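You operate a simulated robot arm through the tools that you are given. There is no shell and no other tool.

Carry out the task below with a simulated robot arm. There is one attempt and no reset: what you move stays moved.

TASK
Turn both heat dials to 0, then open the small blue lever to cool the press.
Fine: turn the time dial back to 0 too.
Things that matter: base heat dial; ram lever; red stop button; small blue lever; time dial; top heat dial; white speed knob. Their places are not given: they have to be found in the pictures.

Only the result counts: the job must be done as asked and must still hold three seconds after the hand-in. Knocking over, shifting, dropping, spilling or breaking anything else fails it.

THE ROBOT
A 6-joint arm with a two-finger gripper, fixed in place. Base frame: the origin is at the foot of the arm, x ahead of it, y to its left, z up. Lengths are in mm, angles in degrees, forces in N, time in s.
Its first joint turns from -166.0 to 166.0 degrees. Payload 2.45 kg.
The TCP is the grasp point between the finger pads, 20 mm short of the fingertips. In the tool frame z runs along the fingers and y along their closing line. The gripper opens to 140 mm. The gripper's body begins 168 mm behind the TCP.
Orientation is that of the tool frame in the base frame, as [roll, pitch, yaw] about the fixed x, y, z axes, in that order (R = Rz(yaw) Ry(pitch) Rx(roll)). With the fingers straight down and closing along the base's y, the tool's x points along the base's -x, its y along +y and its z along -z.

THE INTERFACE
- The arm moves only by the tool send_rows. Its argument "motion" is a list that holds one entry, the list of rows, each a list of 7 numbers: the shift along the tool's x, y, z in units of 100 mm (1.0 is 100 mm), then the turn, a rotation vector about the tool's x, y, z in units of 45 degrees (1.0 is 45 degrees), then the finger opening in cm, from 0 to 14. In form: [[[dx, dy, dz, ax, ay, az, fingers], ...]]. A call has 1 to 20 rows; each row is the pose to reach, as a shift and turn from the pose commanded when the call began, along the tool's axes at that moment. A call with a number of a shift or a turn outside -1 to 1 is refused whole. Each row takes 0.2 s and may step no farther than 50 mm and 8.6 degrees from the row before; otherwise, or with a gripper value out of range, the whole call is refused. A pose out of reach is approached as far as the arm can. The call stops where the force on the tool passes 40 N (or 10 N more than at its start, if that is more) or the arm is blocked; 0.2 s more then pass. Each finger travels about 45 mm/s and halts on what it meets, pressing with about 38 N; the grip force reading is that of the motor and also rises with nothing between the fingers. The clock runs only during rows and for 0.2 s after the last one: add rows that repeat a pose to give the fingers time. The reply holds the time, the measured pose of the TCP, the force on the tool along the base axes, the opening and the grip force, in the units named above and with some noise, with the torque about the TCP (base axes, N m) and any sound that the robot's microphone picked up, and new pictures: "show" is both (left out), scene, wrist or none.
- Cameras (640 x 400 px; columns grow to the right, rows downward): "scene" is fixed at [48.5, 500.3, 1714.5]; the picture's right is [-0.73, -0.69, 0.00], its down [-0.37, 0.39, -0.84] and it looks along [0.58, -0.61, -0.54] (base axes); focal length 321 px, centre (320, 200). "wrist" rides on the gripper at [78, 11, -209] in the tool frame; the picture's right is [-0.14, 0.99, 0.00], its down [-0.92, -0.13, -0.37] and it looks along [-0.36, -0.05, 0.93] (tool axes); focal length 280 px, centre (320, 200).
- probe_pixels(camera, pixels): for up to 12 pixels [column, row] of the newest picture of that camera ("zoom" is the newest enlarged one), the place [x, y, z] in the base frame of the surface seen there, good to about 2 mm. It takes no simulated time.
- zoom(camera, box): a new picture of the part [left, top, right, bottom] of that camera's present view, enlarged. It takes no simulated time.
- hand_in(): hands the job in; it is judged then, once.

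Unless the task says otherwise, let go and move clear before handing in.

The tools are called after "Call:" as a command line: name --argument value ..., lists and objects as JSON in quotes. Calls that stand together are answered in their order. send_rows: Moves the arm, as the interface text tells. Its arguments: {"type":"object","properties":{"motion":{"type":"array","items":{"type":"array","items":{"type":"array","items":{"type":"number"}}}},"show":{"type":"string","enum":["both","scene","wrist","none"]}},"required":["motion"]} The other tools are called the same way: probe_pixels (camera, pixels) gives the place of the surface under pixels of a picture; zoom (camera, box) takes an enlarged picture of a part of a camera's view; hand_in () hands the job in.

At the start:

```text
time_s: 0.0
tool_pos: [638.0, -265.0, 1358.0]
ee_rot: [180.0, 0.1, -179.9]
ft_force: [0.3, 0.3, 0.2]
torque: [-0.01, -0.03, 0.01]
width: 139.8
grasp_force: 0.0
```

scene: 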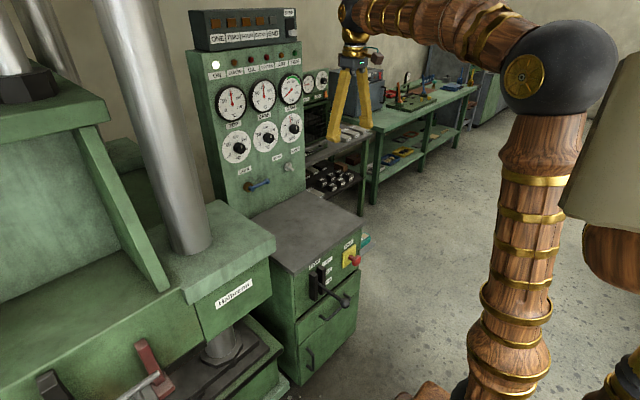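
wrist: 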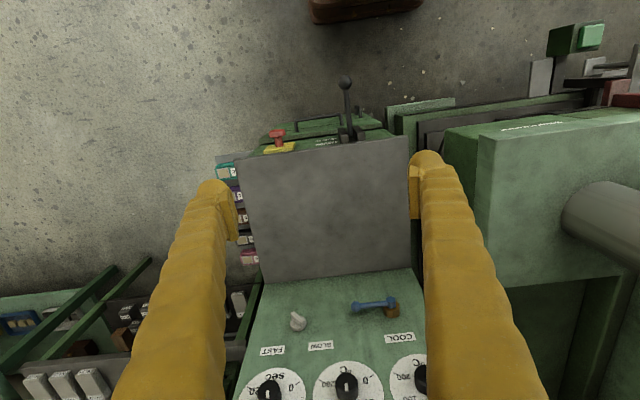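

The scene picture shows a panel with three white dials at about (237,146), (266,137) and (291,127), and a blue lever near (258,183). I'll zoom in to read the labels.

Call:
zoom --camera "scene" --box '[200, 100, 320, 210]'

Call:
zoom --camera "wrist" --box '[230, 270, 450, 400]'

Call:
zoom --camera "scene" --box '[180, 0, 350, 110]'

Call:
probe_pixels --camera "scene" --pixels '[[237, 146], [266, 137], [291, 127], [258, 183], [289, 166], [228, 180], [300, 150], [230, 140], [300, 190]]'

```text
3.64 times, centred on (260, 155) of scene
```

zoom: 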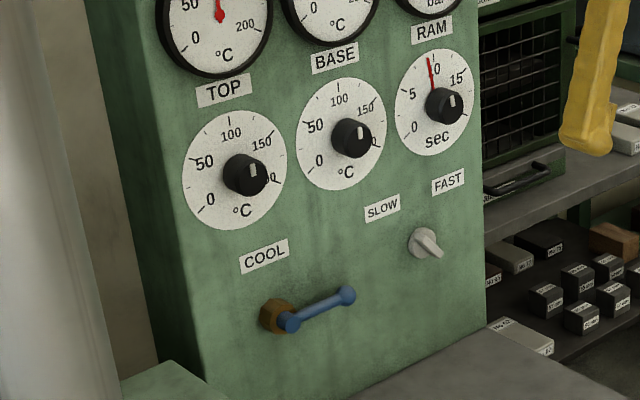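

```text
2.91 times, centred on (340, 335) of wrist
```

zoom: 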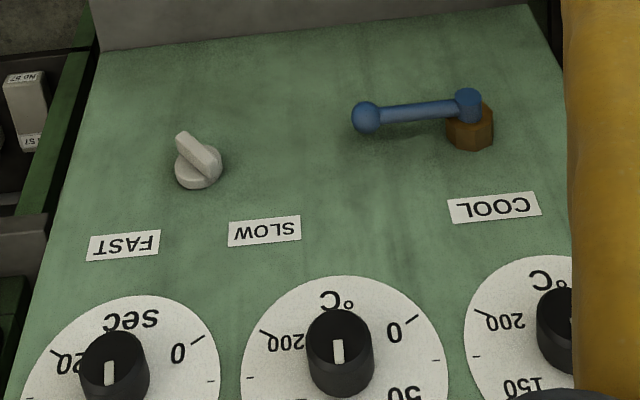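

```text
3.64 times, centred on (265, 55) of scene
```

zoom: 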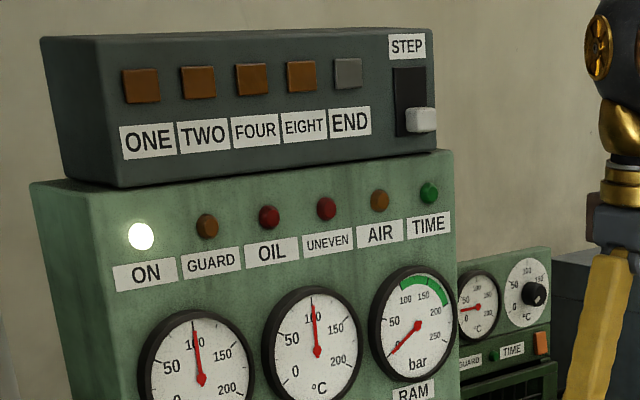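

```text
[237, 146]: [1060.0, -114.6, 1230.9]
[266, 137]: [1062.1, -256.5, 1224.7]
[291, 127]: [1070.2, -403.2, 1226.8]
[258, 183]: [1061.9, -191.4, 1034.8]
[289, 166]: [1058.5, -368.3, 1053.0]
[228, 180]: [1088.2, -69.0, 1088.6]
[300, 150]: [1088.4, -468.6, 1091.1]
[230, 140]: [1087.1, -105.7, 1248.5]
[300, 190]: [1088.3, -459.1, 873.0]
```

The three dials are TOP, BASE and TIME (sec), on a panel at x≈1087 that faces the arm. I'll tilt the gripper to face the panel so the wrist camera can see it straight on.

Call:
send_rows --motion '[[[-0.15, 0, 0, 0, -0.167, 0, 14], [-0.3, 0, 0, 0, -0.333, 0, 14], [-0.45, 0, 0, 0, -0.5, 0, 14], [-0.6, 0, 0, 0, -0.667, 0, 14], [-0.7, 0, 0, 0, -0.833, 0, 14], [-0.7, 0, 0, 0, -1, 0, 14], [-0.7, 0, 0, 0, -1, 0, 14]]]'

```text
time_s: 1.6
tool_pos: [716.3, -268.2, 1342.7]
ee_rot: [179.1, 44.1, 179.4]
ft_force: [-0.9, -0.2, 0.4]
torque: [0.01, -0.02, 0.01]
width: 140.0
grasp_force: 0.1
```

scene: 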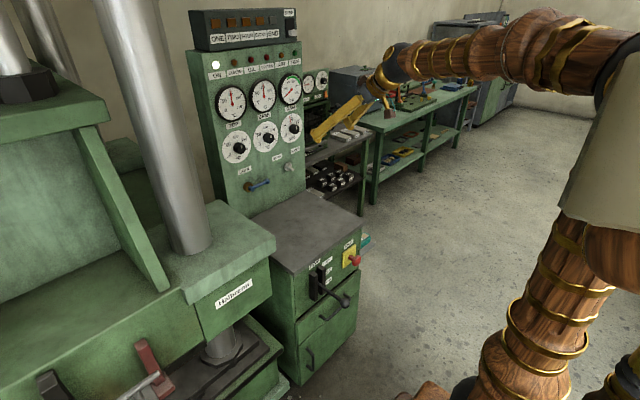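
wrist: 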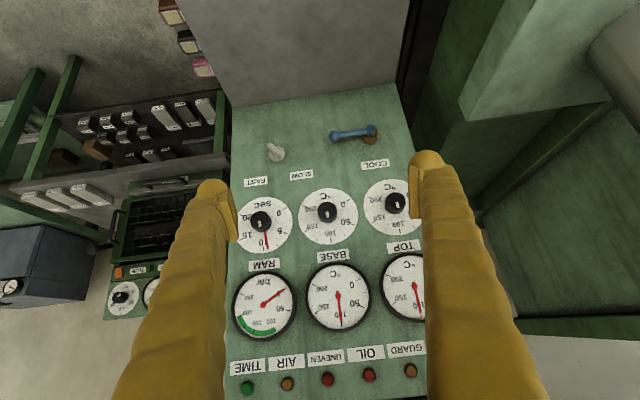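

All three dials are now visible in the wrist view at (263,222), (328,213) and (395,205). I'll tilt another 45° so the tool faces the panel squarely.

Call:
send_rows --motion '[[[0.1, 0, 0.1, 0, -0.167, 0, 14], [0.2, 0, 0.2, 0, -0.333, 0, 14], [0.3, 0, 0.3, 0, -0.5, 0, 14], [0.4, 0, 0.4, 0, -0.667, 0, 14], [0.5, 0, 0.5, 0, -0.833, 0, 14], [0.6, 0, 0.6, 0, -1, 0, 14], [0.7, 0, 0.7, 0, -1, 0, 14], [0.7, 0, 0.7, 0, -1, 0, 14]]]'

```text
time_s: 3.4
tool_pos: [709.0, -264.6, 1258.1]
ee_rot: [-4.2, 89.9, -4.2]
ft_force: [0.2, 0.5, -0.3]
torque: [0.01, 0.03, 0.01]
width: 140.1
grasp_force: 0.0
```

scene: 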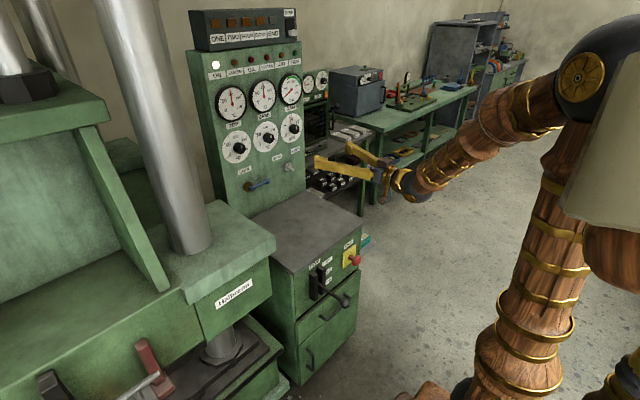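
wrist: 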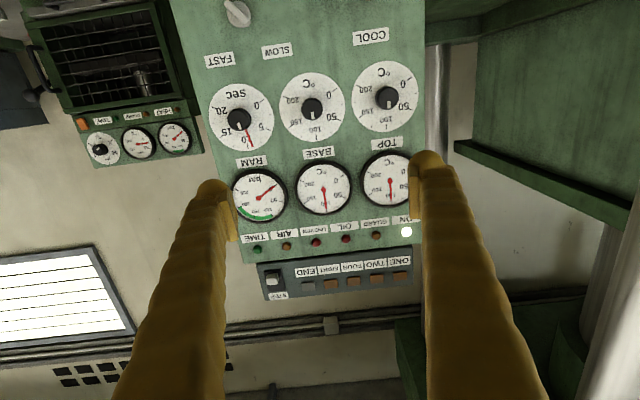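

The tool now faces the panel. I'll zoom in on the dials to read where they point, and locate each one.

Call:
zoom --camera "wrist" --box '[200, 50, 430, 160]'

Call:
probe_pixels --camera "wrist" --pixels '[[384, 97], [312, 110], [239, 119], [386, 70], [385, 127], [353, 100], [417, 92], [312, 76], [313, 139], [280, 110], [344, 104]]'

```text
2.78 times, centred on (315, 105) of wrist
```

zoom: 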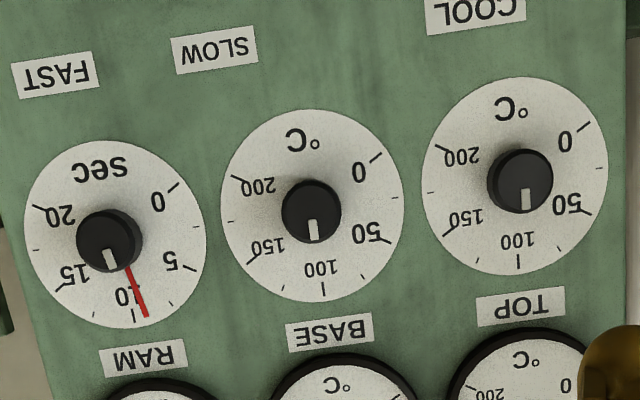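

```text
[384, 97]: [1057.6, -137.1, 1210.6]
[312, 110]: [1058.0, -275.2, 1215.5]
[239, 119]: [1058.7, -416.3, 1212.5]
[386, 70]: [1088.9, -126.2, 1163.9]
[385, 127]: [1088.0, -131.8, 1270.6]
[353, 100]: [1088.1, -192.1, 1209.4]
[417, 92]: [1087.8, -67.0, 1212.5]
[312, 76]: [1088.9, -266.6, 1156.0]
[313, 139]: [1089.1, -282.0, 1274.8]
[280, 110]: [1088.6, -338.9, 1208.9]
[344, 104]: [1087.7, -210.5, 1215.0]
```

Each knob's white mark points near mid-scale, and 0 lies toward the lower left as seen upright. I'll zoom in on each dial to get its geometry.

Call:
zoom --camera "wrist" --box '[345, 55, 425, 135]'

Call:
zoom --camera "wrist" --box '[200, 75, 280, 155]'

Call:
zoom --camera "wrist" --box '[272, 67, 352, 147]'

```text
5.00 times, centred on (385, 95) of wrist
```

zoom: 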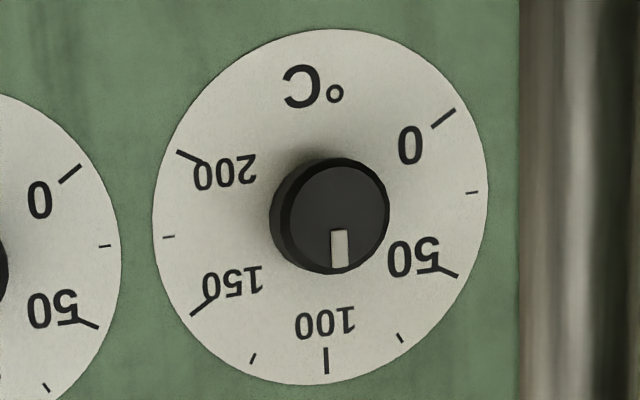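

```text
5.00 times, centred on (240, 115) of wrist
```

zoom: 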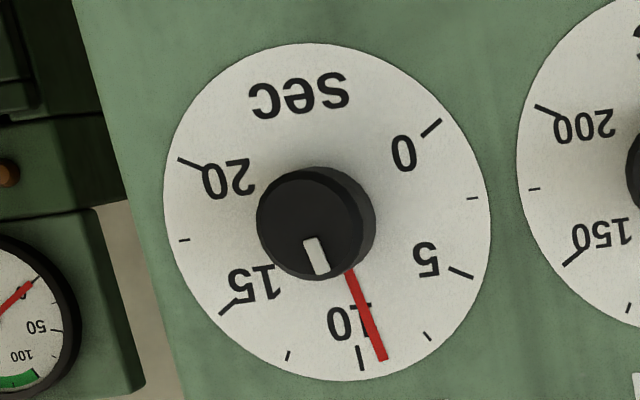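

```text
5.00 times, centred on (312, 107) of wrist
```

zoom: 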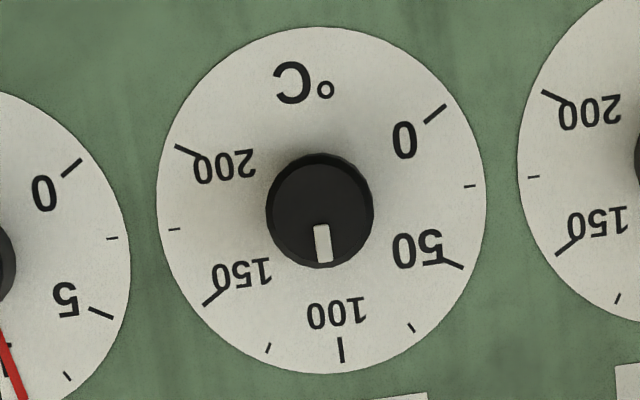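

The newest zoom shows the base dial: 0 tick at (440,113), 100 tick at (342,350), 200 tick at (187,150). I'll probe these and the knob.

Call:
probe_pixels --camera "zoom" --pixels '[[440, 112], [455, 265], [342, 355], [208, 299], [182, 150], [319, 212], [325, 257], [321, 230], [270, 212], [365, 210], [157, 195], [487, 195]]'

Call:
zoom --camera "wrist" --box '[345, 55, 425, 135]'

```text
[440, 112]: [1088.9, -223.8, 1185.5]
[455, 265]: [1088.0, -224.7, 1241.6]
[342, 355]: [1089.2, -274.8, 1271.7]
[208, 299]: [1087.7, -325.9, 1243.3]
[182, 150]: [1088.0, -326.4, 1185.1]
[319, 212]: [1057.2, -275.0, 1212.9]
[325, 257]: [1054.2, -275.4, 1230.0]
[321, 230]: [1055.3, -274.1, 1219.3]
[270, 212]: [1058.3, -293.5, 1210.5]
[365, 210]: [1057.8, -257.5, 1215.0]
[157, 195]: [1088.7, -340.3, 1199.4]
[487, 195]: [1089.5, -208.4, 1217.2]
```

```text
5.00 times, centred on (385, 95) of wrist
```

zoom: 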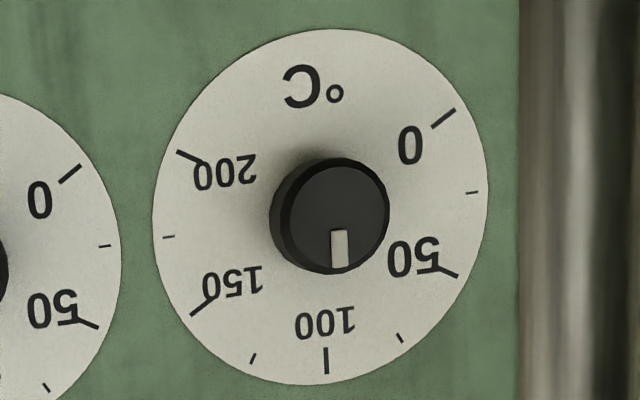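

Call:
probe_pixels --camera "zoom" --pixels '[[450, 113], [450, 272], [326, 366], [196, 312], [183, 154], [337, 210], [340, 262], [339, 234], [282, 212], [385, 205]]'

Call:
zoom --camera "wrist" --box '[200, 75, 280, 155]'

```text
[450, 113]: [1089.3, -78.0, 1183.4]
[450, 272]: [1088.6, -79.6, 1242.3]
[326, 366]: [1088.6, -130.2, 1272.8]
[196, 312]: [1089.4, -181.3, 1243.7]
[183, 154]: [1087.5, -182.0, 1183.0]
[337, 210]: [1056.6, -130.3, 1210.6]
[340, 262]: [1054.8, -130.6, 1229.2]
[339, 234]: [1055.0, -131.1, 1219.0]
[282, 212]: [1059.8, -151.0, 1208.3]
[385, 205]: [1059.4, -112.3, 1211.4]
```

```text
5.00 times, centred on (240, 115) of wrist
```

zoom: 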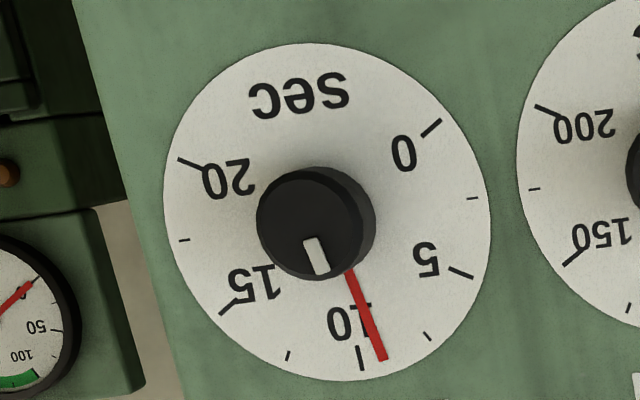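

Call:
probe_pixels --camera "zoom" --pixels '[[435, 125], [465, 275], [361, 364], [224, 310], [185, 161], [313, 220], [321, 268], [312, 243], [382, 354], [354, 280], [262, 222], [362, 222]]'

Call:
probe_pixels --camera "scene" --pixels '[[257, 186], [266, 183], [252, 187], [275, 185], [262, 184]]'

Call:
zoom --camera "scene" --box '[235, 155, 315, 205]'

```text
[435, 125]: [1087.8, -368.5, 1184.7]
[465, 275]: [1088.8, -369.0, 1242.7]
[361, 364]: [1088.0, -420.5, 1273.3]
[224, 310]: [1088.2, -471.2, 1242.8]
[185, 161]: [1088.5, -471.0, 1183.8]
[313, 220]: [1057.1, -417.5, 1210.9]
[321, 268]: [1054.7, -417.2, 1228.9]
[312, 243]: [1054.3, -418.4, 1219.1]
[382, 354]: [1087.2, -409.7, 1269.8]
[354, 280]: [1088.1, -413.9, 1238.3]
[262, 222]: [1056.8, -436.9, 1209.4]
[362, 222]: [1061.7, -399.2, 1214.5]
```

```text
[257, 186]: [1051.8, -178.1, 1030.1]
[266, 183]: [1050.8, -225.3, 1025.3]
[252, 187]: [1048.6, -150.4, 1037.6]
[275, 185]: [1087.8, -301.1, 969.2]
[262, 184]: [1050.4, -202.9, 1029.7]
```

```text
8.00 times, centred on (275, 180) of scene
```

zoom: 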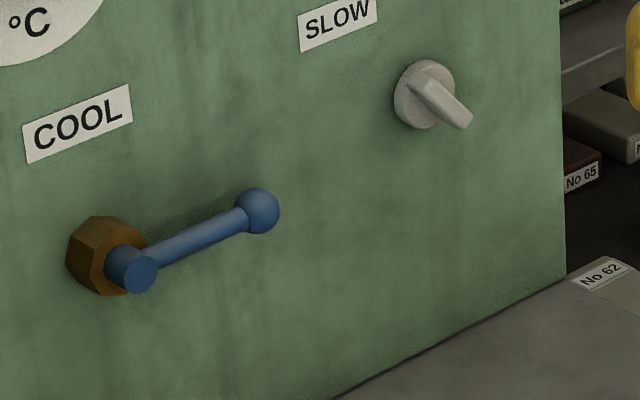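

The ticks put the dial centres at y = -130, -275 and -420, with z ≈ 1213 and 60° per major mark. The heat dials need -120° about +x and the time dial about -110°. I'll line up with the base dial first.

Call:
send_rows --motion '[[[0.15, -0.03, 0.3, 0, 0, 0, 12], [0.3, -0.07, 0.6, 0, 0, 0, 10], [0.452, -0.1, 0.9, 0, 0, 0, 8], [0.452, -0.1, 1.0, 0, 0, 0, 8], [0.452, -0.1, 1.0, 0, 0, 0, 8], [0.452, -0.1, 1.0, 0, 0, 0, 8]]]'

```text
time_s: 4.8
tool_pos: [807.6, -275.3, 1214.9]
ee_rot: [4.7, 89.9, 4.6]
ft_force: [-0.3, 0.2, -0.7]
torque: [0.01, -0.01, -0.03]
width: 79.8
grasp_force: 0.1
```

scene: 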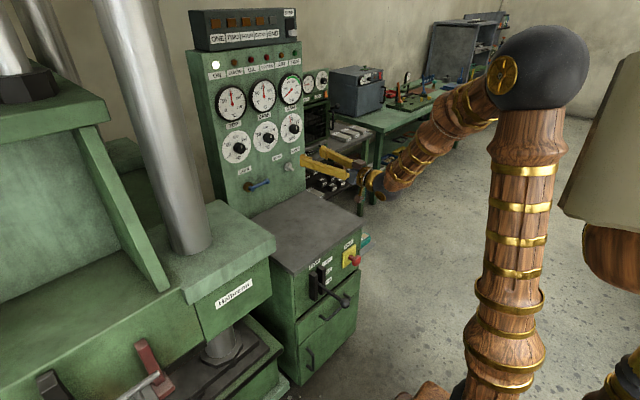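
wrist: 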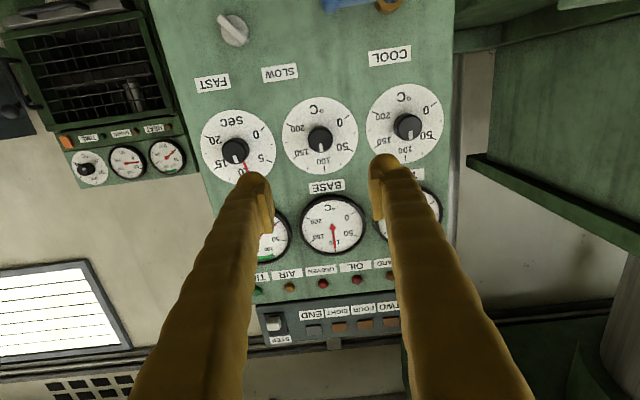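

Aligned at y=-275, z≈1214. I'll pre-rotate +60° about the tool axis while approaching, so there is room for the -120° turn.

Call:
send_rows --motion '[[[0, 0, 0.15, 0, 0, 0.18, 8], [0, 0, 0.3, 0, 0, 0.36, 8], [0, 0, 0.45, 0, 0, 0.54, 8], [0, 0, 0.6, 0, 0, 0.72, 8], [0, 0, 0.8, 0, 0, 0.9, 8], [0, 0, 1.0, 0, 0, 1.0, 8], [0, 0, 1.0, 0, 0, 1.0, 8]]]' --show "none"

Call:
send_rows --motion '[[[0, 0, 0.2, 0, 0, 0.167, 8], [0, 0, 0.4, 0, 0, 0.333, 8], [0, 0, 0.6, 0, 0, 0.333, 8], [0, 0, 0.8, 0, 0, 0.333, 8], [0, 0, 0.8, 0, 0, 0.333, 8], [0, 0, 0.8, 0, 0, 0.333, 8]]]'

```text
time_s: 6.4
tool_pos: [910.1, -274.3, 1213.8]
ee_rot: [89.9, 44.9, 89.8]
ft_force: [0.5, 0.3, -0.5]
torque: [-0.02, 0.01, -0.04]
width: 79.7
grasp_force: 0.0
```

```text
time_s: 7.8
tool_pos: [990.8, -273.7, 1212.1]
ee_rot: [89.9, 29.9, 89.9]
ft_force: [0.0, 0.3, 0.1]
torque: [-0.01, 0.0, 0.03]
width: 79.9
grasp_force: 0.1
```

scene: 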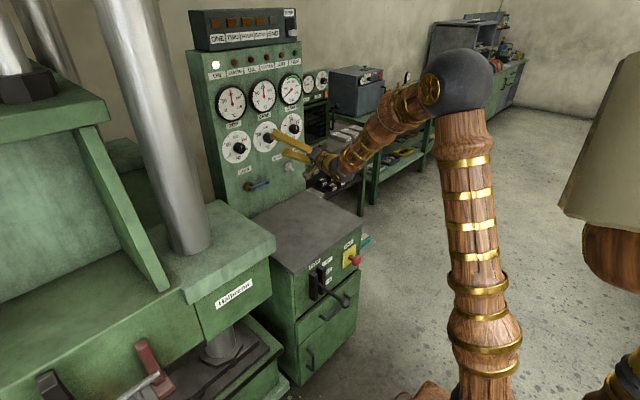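
wrist: 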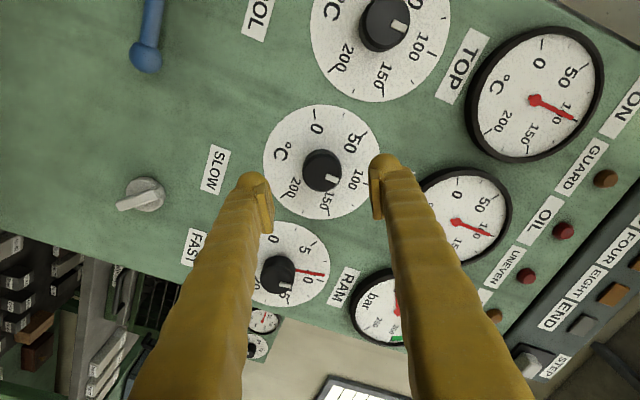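

The tool sits at 60° roll, centred on the BASE knob. I'll advance 68 mm so the pads straddle the knob, then close on it.

Call:
send_rows --motion '[[[0, 0, 0.2, 0, 0, 0, 7], [0, 0, 0.4, 0, 0, 0, 7], [0, 0, 0.55, 0, 0, 0, 7], [0, 0, 0.68, 0, 0, 0, 7], [0, 0, 0.68, 0, 0, 0, 7], [0, 0, 0.68, 0, 0, 0, 7]]]'

```text
time_s: 9.2
tool_pos: [1058.1, -273.7, 1212.3]
ee_rot: [89.9, 30.0, 90.0]
ft_force: [1.0, 0.7, 0.6]
torque: [-0.01, -0.02, 0.0]
width: 69.8
grasp_force: 0.0
```

scene: 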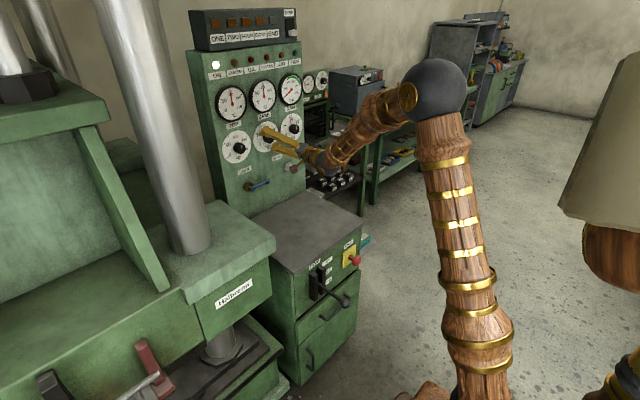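
wrist: 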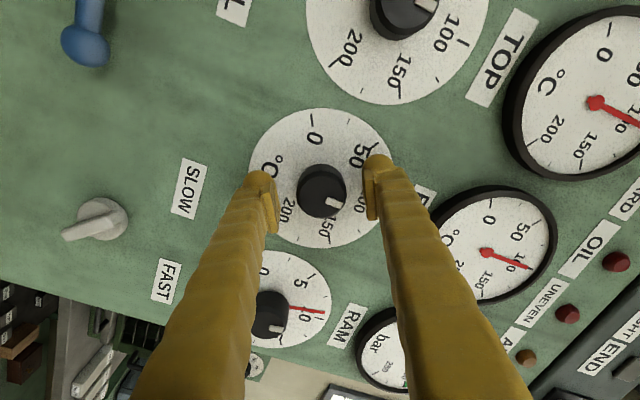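

The knob sits between the fingers at (322,192). Closing now.

Call:
send_rows --motion '[[[0, 0, 0, 0, 0, 0, 4], [0, 0, 0, 0, 0, 0, 2], [0, 0, 0, 0, 0, 0, 2], [0, 0, 0, 0, 0, 0, 2]]]'

```text
time_s: 10.2
tool_pos: [1058.6, -272.6, 1214.9]
ee_rot: [89.8, 30.0, 90.0]
ft_force: [1.8, 6.5, 7.8]
torque: [-0.03, -0.05, 0.08]
width: 40.9
grasp_force: 44.0
```

scene: 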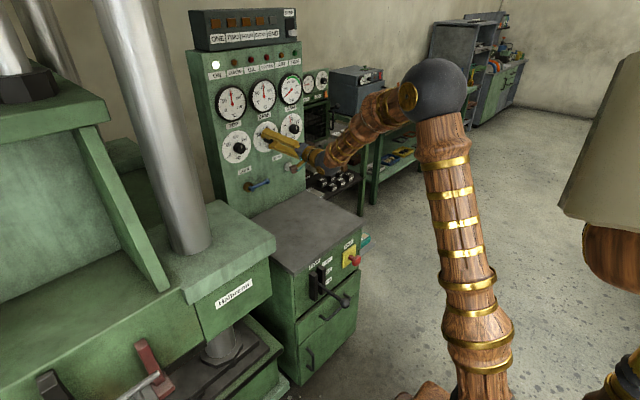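
wrist: 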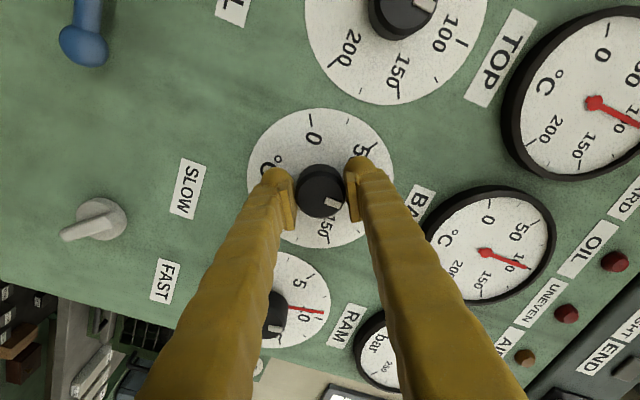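

Gripped at 41 mm, with a small side force of about 10 N. I'll shift 3 mm along the tool's y axis to relieve it and turn the first -45°.

Call:
send_rows --motion '[[[0, 0.03, 0, 0, 0, 0, 2], [0, 0.03, 0, 0, 0, -0.167, 2], [0, 0.03, 0, 0, 0, -0.333, 2], [0, 0.03, 0, 0, 0, -0.5, 2], [0, 0.03, 0, 0, 0, -0.667, 2], [0, 0.03, 0, 0, 0, -0.833, 2], [0, 0.03, 0, 0, 0, -1.0, 2], [0, 0.03, 0, 0, 0, -1.0, 2]]]'

```text
time_s: 12.1
tool_pos: [1057.8, -275.3, 1213.1]
ee_rot: [90.5, 75.0, 90.4]
ft_force: [7.9, -4.2, -2.5]
torque: [0.01, 0.21, -0.03]
width: 40.6
grasp_force: 45.0
stopped in row 8: the force on the tool passed its limit at 41 N (the readings are from after the stop); the commanded pose is now the measured one
```

scene: 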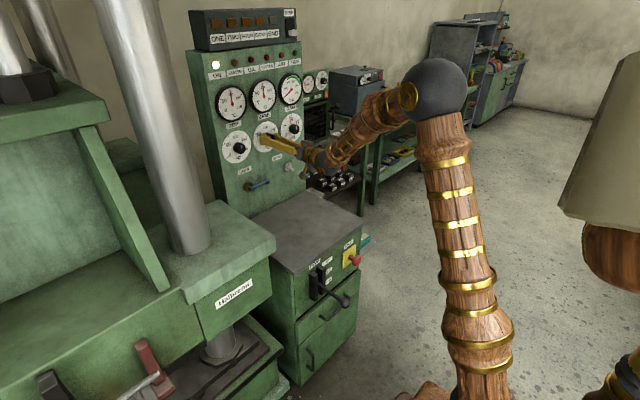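
wrist: 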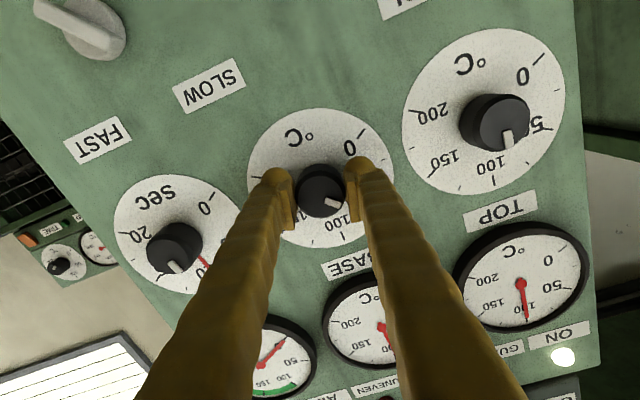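

The dial followed: the mark now points between 50 and 100, and the tool is at 15° roll. The pose was reset at the stop, so I'll keep turning more slowly.

Call:
send_rows --motion '[[[0, 0, 0, 0, 0, -0.1, 2], [0, 0, 0, 0, 0, -0.2, 2], [0, 0, 0, 0, 0, -0.3, 2], [0, 0, 0, 0, 0, -0.4, 2], [0, 0, 0, 0, 0, -0.5, 2], [0, 0, 0, 0, 0, -0.6, 2], [0, 0, 0, 0, 0, -0.7, 2], [0, 0, 0, 0, 0, -0.8, 2]]]'

```text
time_s: 13.6
tool_pos: [1058.0, -275.3, 1212.7]
ee_rot: [-90.3, 78.5, -90.5]
ft_force: [10.4, -5.1, -3.4]
torque: [0.0, 0.21, -0.16]
width: 40.2
grasp_force: 44.9
out of reach, approached as far as the arm can: row 7
stopped in row 7: the force on the tool passed its limit at 41 N (the readings are from after the stop); the commanded pose is now the measured one
```

scene: 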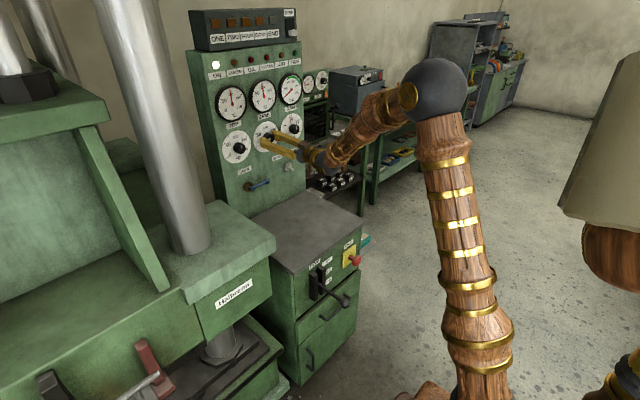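
wrist: 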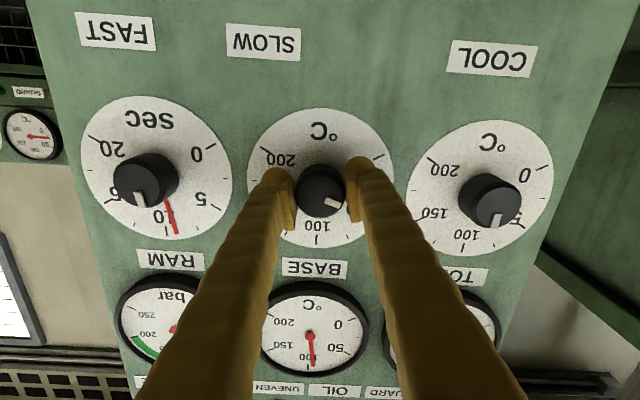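

The dial is at about 40 (71° turned so far), and the arm reports a wrist limit near -12° roll. I'll release, rotate back +90° around the knob without touching it, and grip again.

Call:
send_rows --motion '[[[0, 0, 0, 0, 0, 0, 5], [0, 0, 0, 0, 0, 0, 7], [0, 0, 0, 0, 0, 0, 7], [0, 0, 0, 0, 0, 0, 7], [0, 0, 0, 0, 0, 0.17, 7], [0, 0, 0, 0, 0, 0.34, 7], [0, 0, 0, 0, 0, 0.5, 7], [0, 0, 0, 0, 0, 0.67, 7], [0, 0, 0, 0, 0, 0.84, 7], [0, 0, 0, 0, 0, 1.0, 7], [0, 0, 0, 0, 0, 1.0, 7]]]' --show "none"

Call:
send_rows --motion '[[[0, 0, 0, 0, 0, 0.17, 7], [0, 0, 0, 0, 0, 0.34, 7], [0, 0, 0, 0, 0, 0.5, 7], [0, 0, 0, 0, 0, 0.67, 7], [0, 0, 0, 0, 0, 0.84, 7], [0, 0, 0, 0, 0, 1.0, 7], [0, 0, 0, 0, 0, 1.0, 7], [0, 0, 0, 0, 0, 1.0, 7]]]'

```text
time_s: 15.9
tool_pos: [1058.7, -274.8, 1213.2]
ee_rot: [90.1, 56.6, 90.1]
ft_force: [-0.5, -0.2, 0.5]
torque: [0.01, -0.01, 0.02]
width: 70.3
grasp_force: 0.0
```

```text
time_s: 17.8
tool_pos: [1056.8, -275.2, 1214.5]
ee_rot: [90.0, 11.7, 90.0]
ft_force: [0.2, -0.1, -0.3]
torque: [-0.01, 0.01, 0.01]
width: 69.8
grasp_force: 0.0
```

scene: 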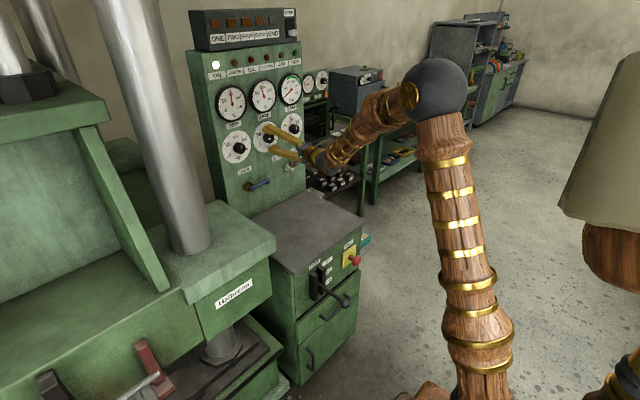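
wrist: 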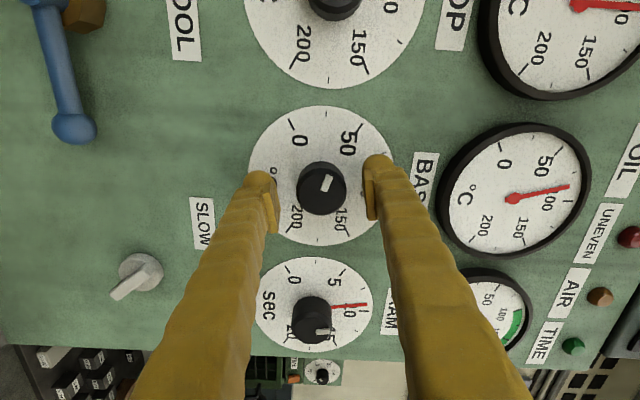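

The tool is at 78° roll. I'll zoom in to read the BASE knob's mark, near (322,186).

Call:
zoom --camera "wrist" --box '[272, 150, 368, 230]'

```text
5.00 times, centred on (320, 190) of wrist
```

zoom: 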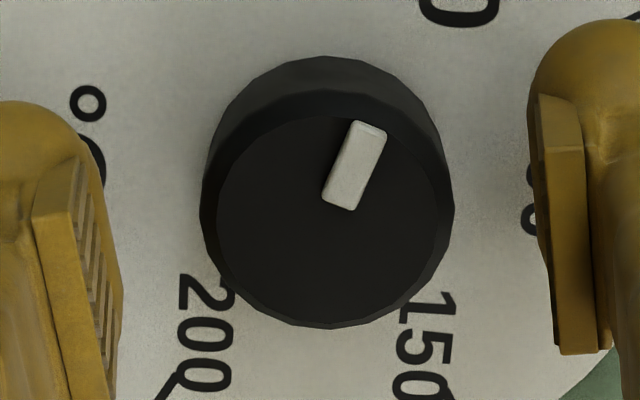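

Call:
probe_pixels --camera "zoom" --pixels '[[370, 130], [340, 203], [354, 167], [326, 220], [222, 220], [432, 220], [330, 120], [325, 318]]'

```text
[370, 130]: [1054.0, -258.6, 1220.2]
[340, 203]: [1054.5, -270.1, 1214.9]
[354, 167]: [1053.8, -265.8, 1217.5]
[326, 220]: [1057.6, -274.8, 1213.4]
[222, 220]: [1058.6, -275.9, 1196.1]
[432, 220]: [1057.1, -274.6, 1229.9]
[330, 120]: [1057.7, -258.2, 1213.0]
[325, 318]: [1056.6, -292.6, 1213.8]
```

The mark is at 66.5°, so 53.5° remain. Gripping and turning -45°.

Call:
send_rows --motion '[[[0, -0.01, 0, 0, 0, 0, 4], [0, -0.01, 0, 0, 0, 0, 2], [0, -0.01, 0, 0, 0, 0, 2], [0, -0.01, 0, 0, 0, 0, 2], [0, -0.01, 0, 0, 0, -0.125, 2], [0, -0.01, 0, 0, 0, -0.25, 2], [0, -0.01, 0, 0, 0, -0.375, 2], [0, -0.01, 0, 0, 0, -0.5, 2], [0, -0.01, 0, 0, 0, -0.625, 2], [0, -0.01, 0, 0, 0, -0.75, 2], [0, -0.01, 0, 0, 0, -0.875, 2], [0, -0.01, 0, 0, 0, -1.0, 2], [0, -0.01, 0, 0, 0, -1.0, 2]]]'

```text
time_s: 19.6
tool_pos: [1056.4, -275.0, 1215.1]
ee_rot: [89.8, 33.8, 89.9]
ft_force: [-16.8, 2.7, 1.0]
torque: [0.02, -0.04, -0.04]
width: 40.6
grasp_force: 45.0
stopped in row 9: the force on the tool passed its limit at 41 N (the readings are from after the stop); the commanded pose is now the measured one
```

scene: 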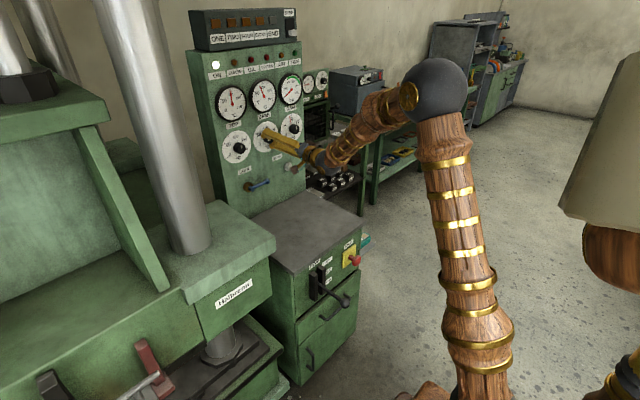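
wrist: 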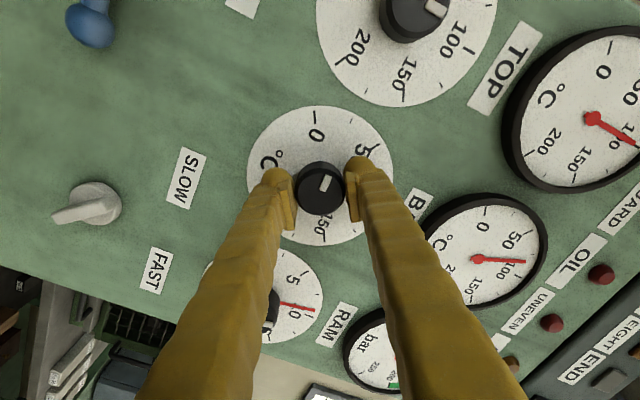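

It turned about 22° before stopping on axial force. The commanded pose is reset now, so I'll continue.

Call:
send_rows --motion '[[[0, 0, 0, 0, 0, -0.1, 2], [0, 0, 0, 0, 0, -0.2, 2], [0, 0, 0, 0, 0, -0.3, 2], [0, 0, 0, 0, 0, -0.4, 2], [0, 0, 0, 0, 0, -0.5, 2], [0, 0, 0, 0, 0, -0.6, 2], [0, 0, 0, 0, 0, -0.69, 2]]]'

```text
time_s: 21.2
tool_pos: [1057.1, -275.8, 1215.0]
ee_rot: [89.7, 64.8, 89.6]
ft_force: [-3.2, 8.6, 9.3]
torque: [0.81, -0.16, 0.04]
width: 40.4
grasp_force: 45.0
```

scene: 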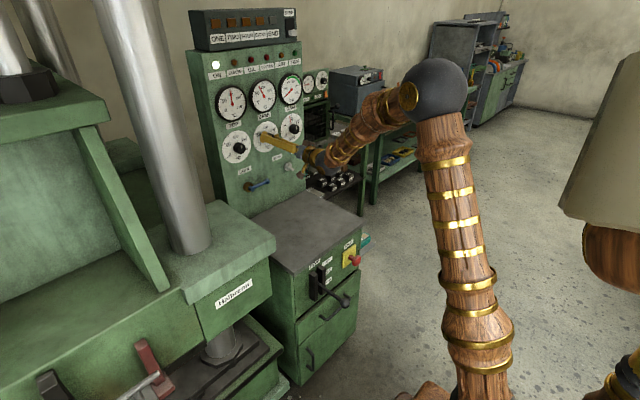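
wrist: 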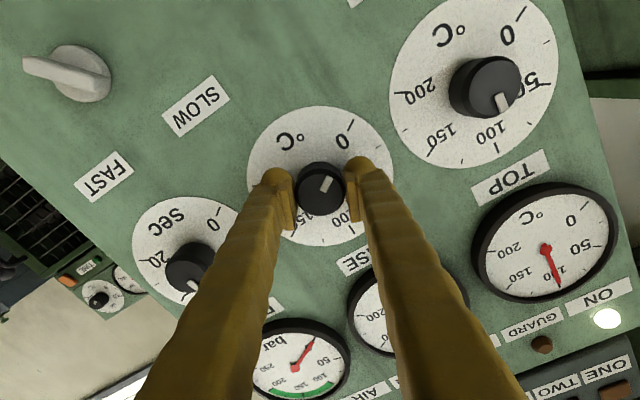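

The torque about x rose to 0.81 N m, which suggests the end stop. I'll zoom in to check the mark.

Call:
zoom --camera "wrist" --box '[250, 100, 390, 240]'

```text
2.86 times, centred on (320, 170) of wrist
```

zoom: 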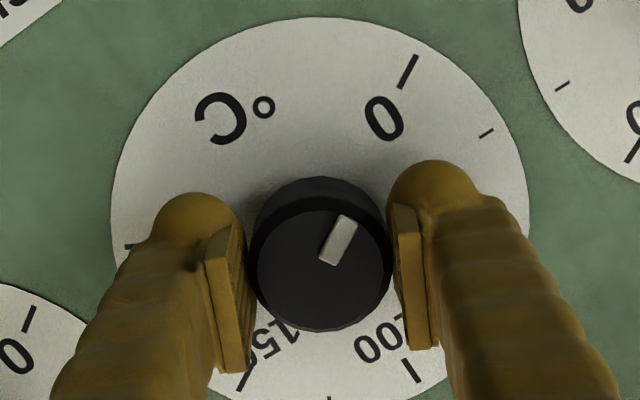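

Call:
probe_pixels --camera "zoom" --pixels '[[347, 220], [332, 258], [339, 240], [412, 62], [401, 84], [320, 270]]'

```text
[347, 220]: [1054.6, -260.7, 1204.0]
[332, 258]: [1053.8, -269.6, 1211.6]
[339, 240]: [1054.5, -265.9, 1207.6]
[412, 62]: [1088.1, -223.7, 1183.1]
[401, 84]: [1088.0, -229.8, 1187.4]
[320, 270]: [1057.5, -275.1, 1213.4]
```

The mark points at the 0 tick (about 123° measured, so on the stop). I'll release and back off.

Call:
send_rows --motion '[[[0, 0, 0, 0, 0, 0, 5], [0, 0, 0, 0, 0, 0, 7], [0, 0, 0, 0, 0, 0, 7], [0, 0, 0, 0, 0, 0, 7], [0, 0, -0.2, 0, 0, 0, 7], [0, 0, -0.5, 0, 0, 0, 7], [0, 0, -0.8, 0, 0, 0, 7], [0, 0, -1.0, 0, 0, 0, 7], [0, 0, -1.0, 0, 0, 0, 7]]]'

```text
time_s: 23.2
tool_pos: [957.9, -275.1, 1213.4]
ee_rot: [89.6, 64.8, 89.7]
ft_force: [-0.4, 0.5, 0.4]
torque: [0.0, 0.01, -0.01]
width: 70.1
grasp_force: 0.0
```

scene: 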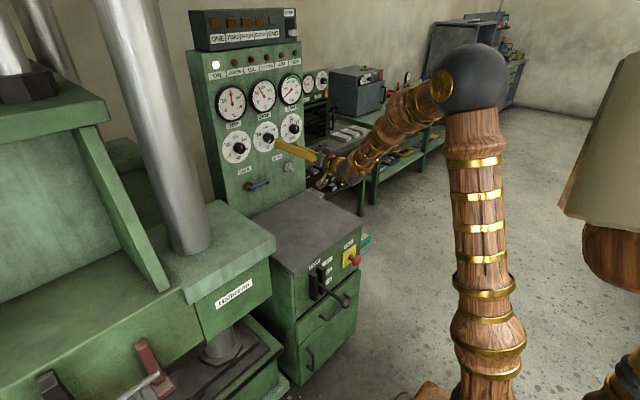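
wrist: 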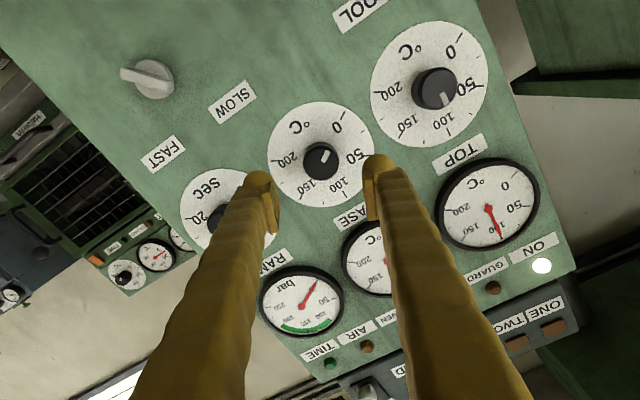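

BASE is at 0. Before moving to the TOP dial I'll check clearance to the steel column and the press frame on that side.

Call:
probe_pixels --camera "scene" --pixels '[[140, 60], [165, 130], [190, 200], [205, 150], [210, 230], [265, 235], [190, 120], [175, 60], [150, 150]]'

Call:
zoom --camera "scene" --box '[200, 60, 360, 160]'

```text
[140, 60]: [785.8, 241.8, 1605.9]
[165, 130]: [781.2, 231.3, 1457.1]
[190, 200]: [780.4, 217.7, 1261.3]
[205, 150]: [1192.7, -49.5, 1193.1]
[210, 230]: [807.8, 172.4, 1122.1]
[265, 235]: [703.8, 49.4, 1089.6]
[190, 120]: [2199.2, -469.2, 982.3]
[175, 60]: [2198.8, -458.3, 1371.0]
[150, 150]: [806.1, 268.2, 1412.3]
```

```text
4.00 times, centred on (280, 110) of scene
```

zoom: 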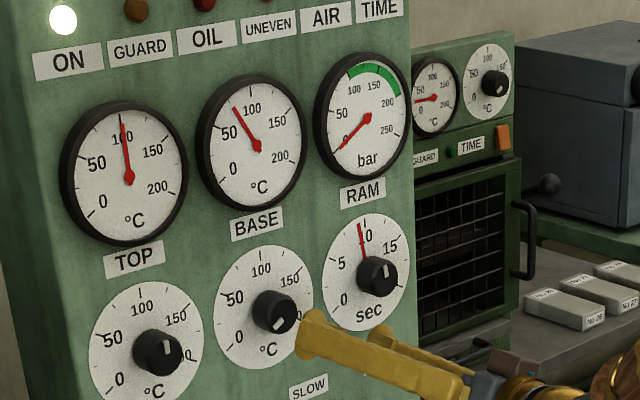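

The press frame sits at y>49 and the column at y>170, so y=-130 is clear. Moving to the TOP dial while rolling +90°.

Call:
send_rows --motion '[[[0.1, 0.2, 0, 0, 0, 0.17, 7], [0.2, 0.4, 0, 0, 0, 0.34, 7], [0.309, 0.6, 0, 0, 0, 0.5, 7], [0.309, 0.656, 0, 0, 0, 0.67, 7], [0.309, 0.656, 0, 0, 0, 0.84, 7], [0.309, 0.656, 0, 0, 0, 1.0, 7], [0.309, 0.656, 0, 0, 0, 1.0, 7], [0.309, 0.656, 0, 0, 0, 1.0, 7]]]'

```text
time_s: 25.0
tool_pos: [957.6, -202.0, 1215.4]
ee_rot: [90.0, 19.7, 89.9]
ft_force: [0.7, -0.5, -0.3]
torque: [-0.01, 0.02, 0.04]
width: 70.0
grasp_force: 0.0
```

scene: 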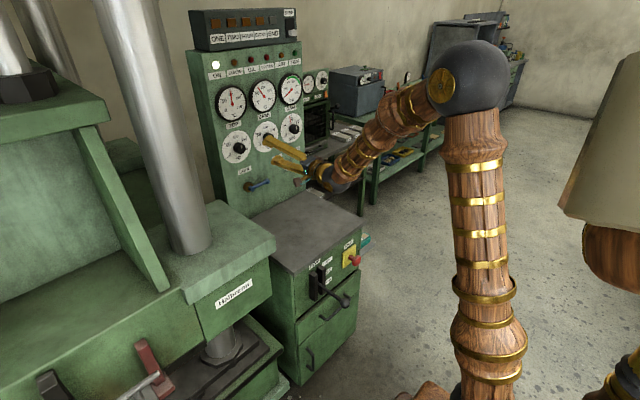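
wrist: 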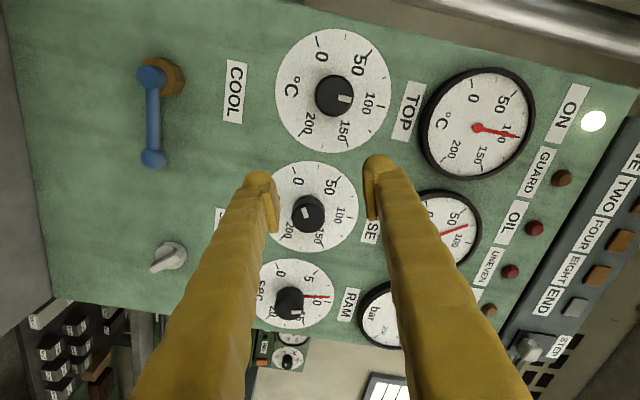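

Call:
send_rows --motion '[[[0.2, 0.07, 0, 0, 0, 0.17, 7], [0.4, 0.14, 0, 0, 0, 0.34, 7], [0.6, 0.2, 0, 0, 0, 0.5, 7], [0.681, 0.234, 0, 0, 0, 0.67, 7], [0.681, 0.234, 0, 0, 0, 0.84, 7], [0.681, 0.234, 0, 0, 0, 1.0, 7], [0.681, 0.234, 0, 0, 0, 1.0, 7], [0.681, 0.234, 0, 0, 0, 1.0, 7]]]'

```text
time_s: 26.8
tool_pos: [954.5, -131.0, 1211.5]
ee_rot: [89.9, -25.3, 90.3]
ft_force: [-0.3, 0.5, 0.3]
torque: [0.01, 0.06, 0.03]
width: 70.2
grasp_force: 0.1
```

scene: 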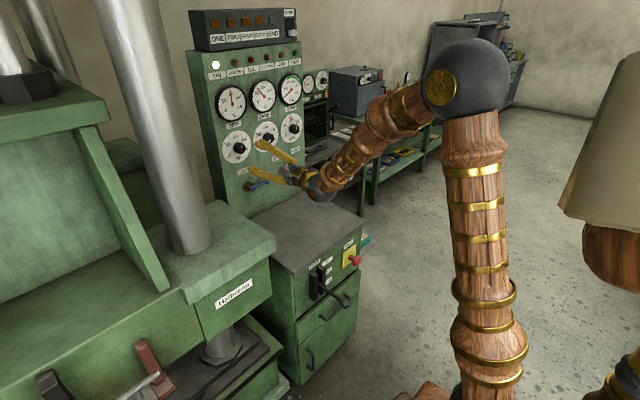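
wrist: 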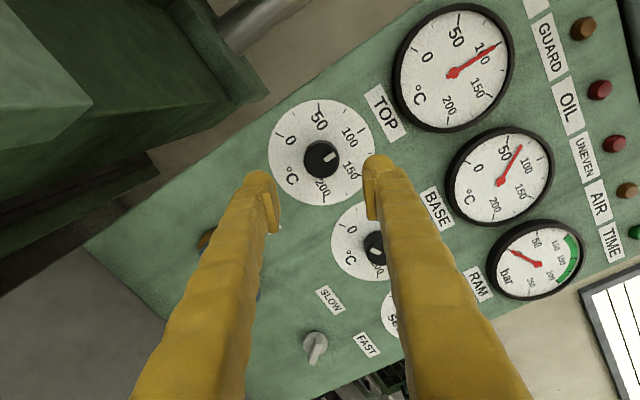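

Aligned on TOP at roll 115°. I'll advance 100 mm and check the final position before gripping.

Call:
send_rows --motion '[[[0, 0.01, 0.3, 0, 0, 0, 7], [0, 0.01, 0.55, 0, 0, 0, 7], [0, 0.01, 0.75, 0, 0, 0, 7], [0, 0.01, 0.9, 0, 0, 0, 7], [0, 0.01, 1.0, 0, 0, 0, 7], [0, 0.01, 1.0, 0, 0, 0, 7], [0, 0.01, 1.0, 0, 0, 0, 7]]]'

```text
time_s: 28.4
tool_pos: [1056.9, -133.8, 1213.7]
ee_rot: [90.0, -25.4, 90.6]
ft_force: [-0.1, 0.2, 0.3]
torque: [0.01, 0.0, -0.01]
width: 69.9
grasp_force: 0.0
out of reach, approached as far as the arm can: row 5, 6, 7
```

scene: 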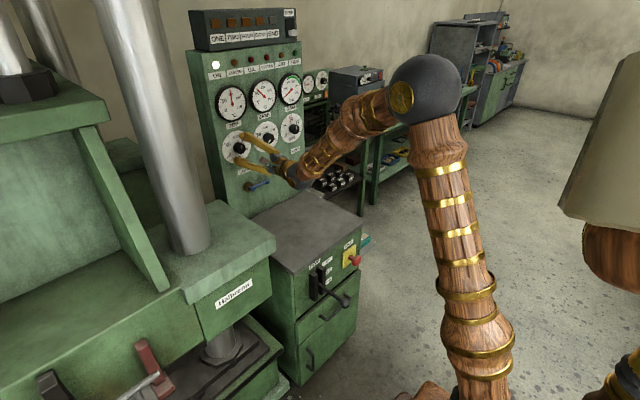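
wrist: 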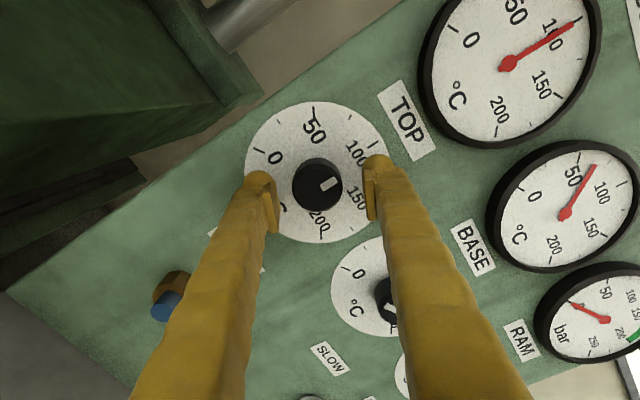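

At this depth the arm reports out of reach and sits about 4 mm off in y. I'll roll back by 25°, retreat 4 mm and see if it settles.

Call:
send_rows --motion '[[[0, 0.01, -0.02, 0, 0, -0.14, 7], [0, 0.01, -0.04, 0, 0, -0.28, 7], [0, 0.01, -0.04, 0, 0, -0.42, 7], [0, 0.01, -0.04, 0, 0, -0.55, 7], [0, 0.01, -0.04, 0, 0, -0.55, 7], [0, 0.01, -0.04, 0, 0, -0.55, 7]]]'

```text
time_s: 29.8
tool_pos: [1052.9, -135.7, 1215.7]
ee_rot: [90.0, -0.5, 90.5]
ft_force: [-0.2, 0.1, -0.5]
torque: [-0.01, 0.03, 0.0]
width: 70.1
grasp_force: 0.2
```

scene: 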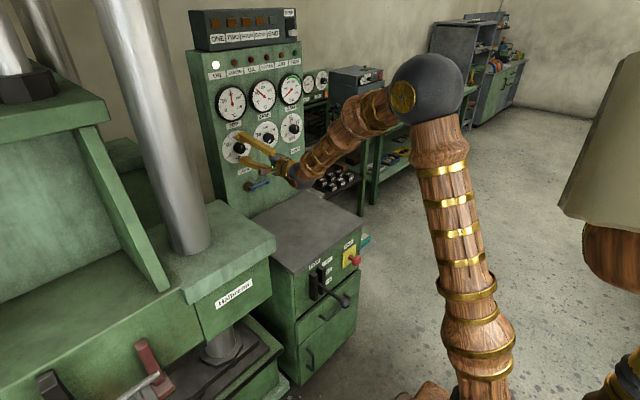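
wrist: 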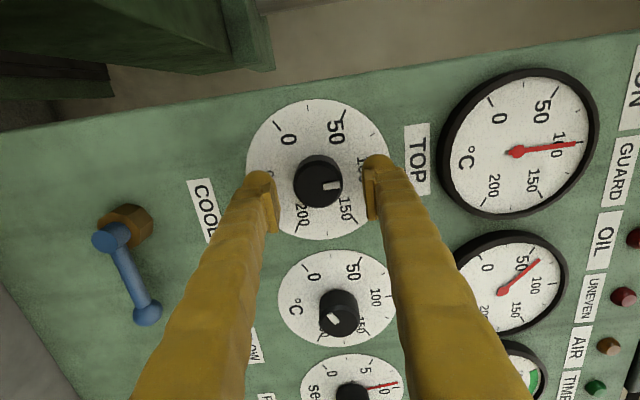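

Roll is about 90° with no reach warning. I'll correct +5.5 mm in y (tool x) and -2.7 mm in z (tool y).

Call:
send_rows --motion '[[[0.03, -0.015, 0, 0, 0, 0, 7], [0.055, -0.027, 0, 0, 0, 0, 7], [0.055, -0.027, 0, 0, 0, 0, 7], [0.055, -0.027, 0, 0, 0, 0, 7]]]'

```text
time_s: 30.8
tool_pos: [1051.7, -132.7, 1213.3]
ee_rot: [90.0, -0.5, 90.7]
ft_force: [0.4, -0.1, -0.5]
torque: [0.0, -0.01, -0.04]
width: 70.1
grasp_force: 0.0
out of reach, approached as far as the arm can: row 2, 3, 4
```

scene: 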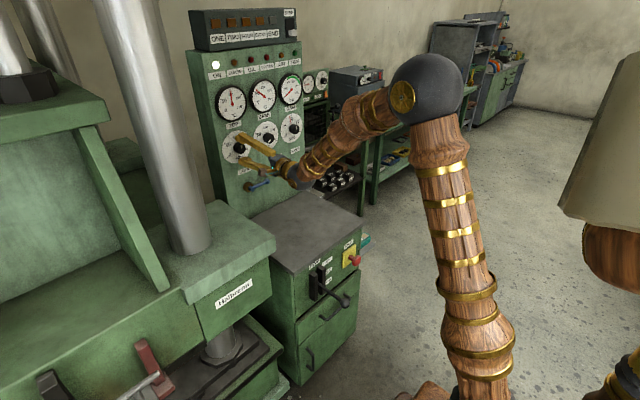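
wrist: 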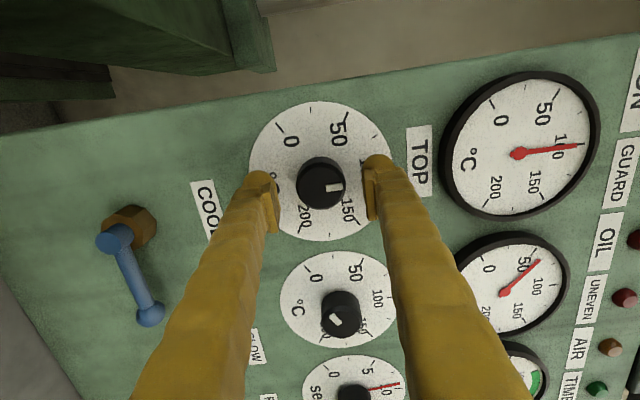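

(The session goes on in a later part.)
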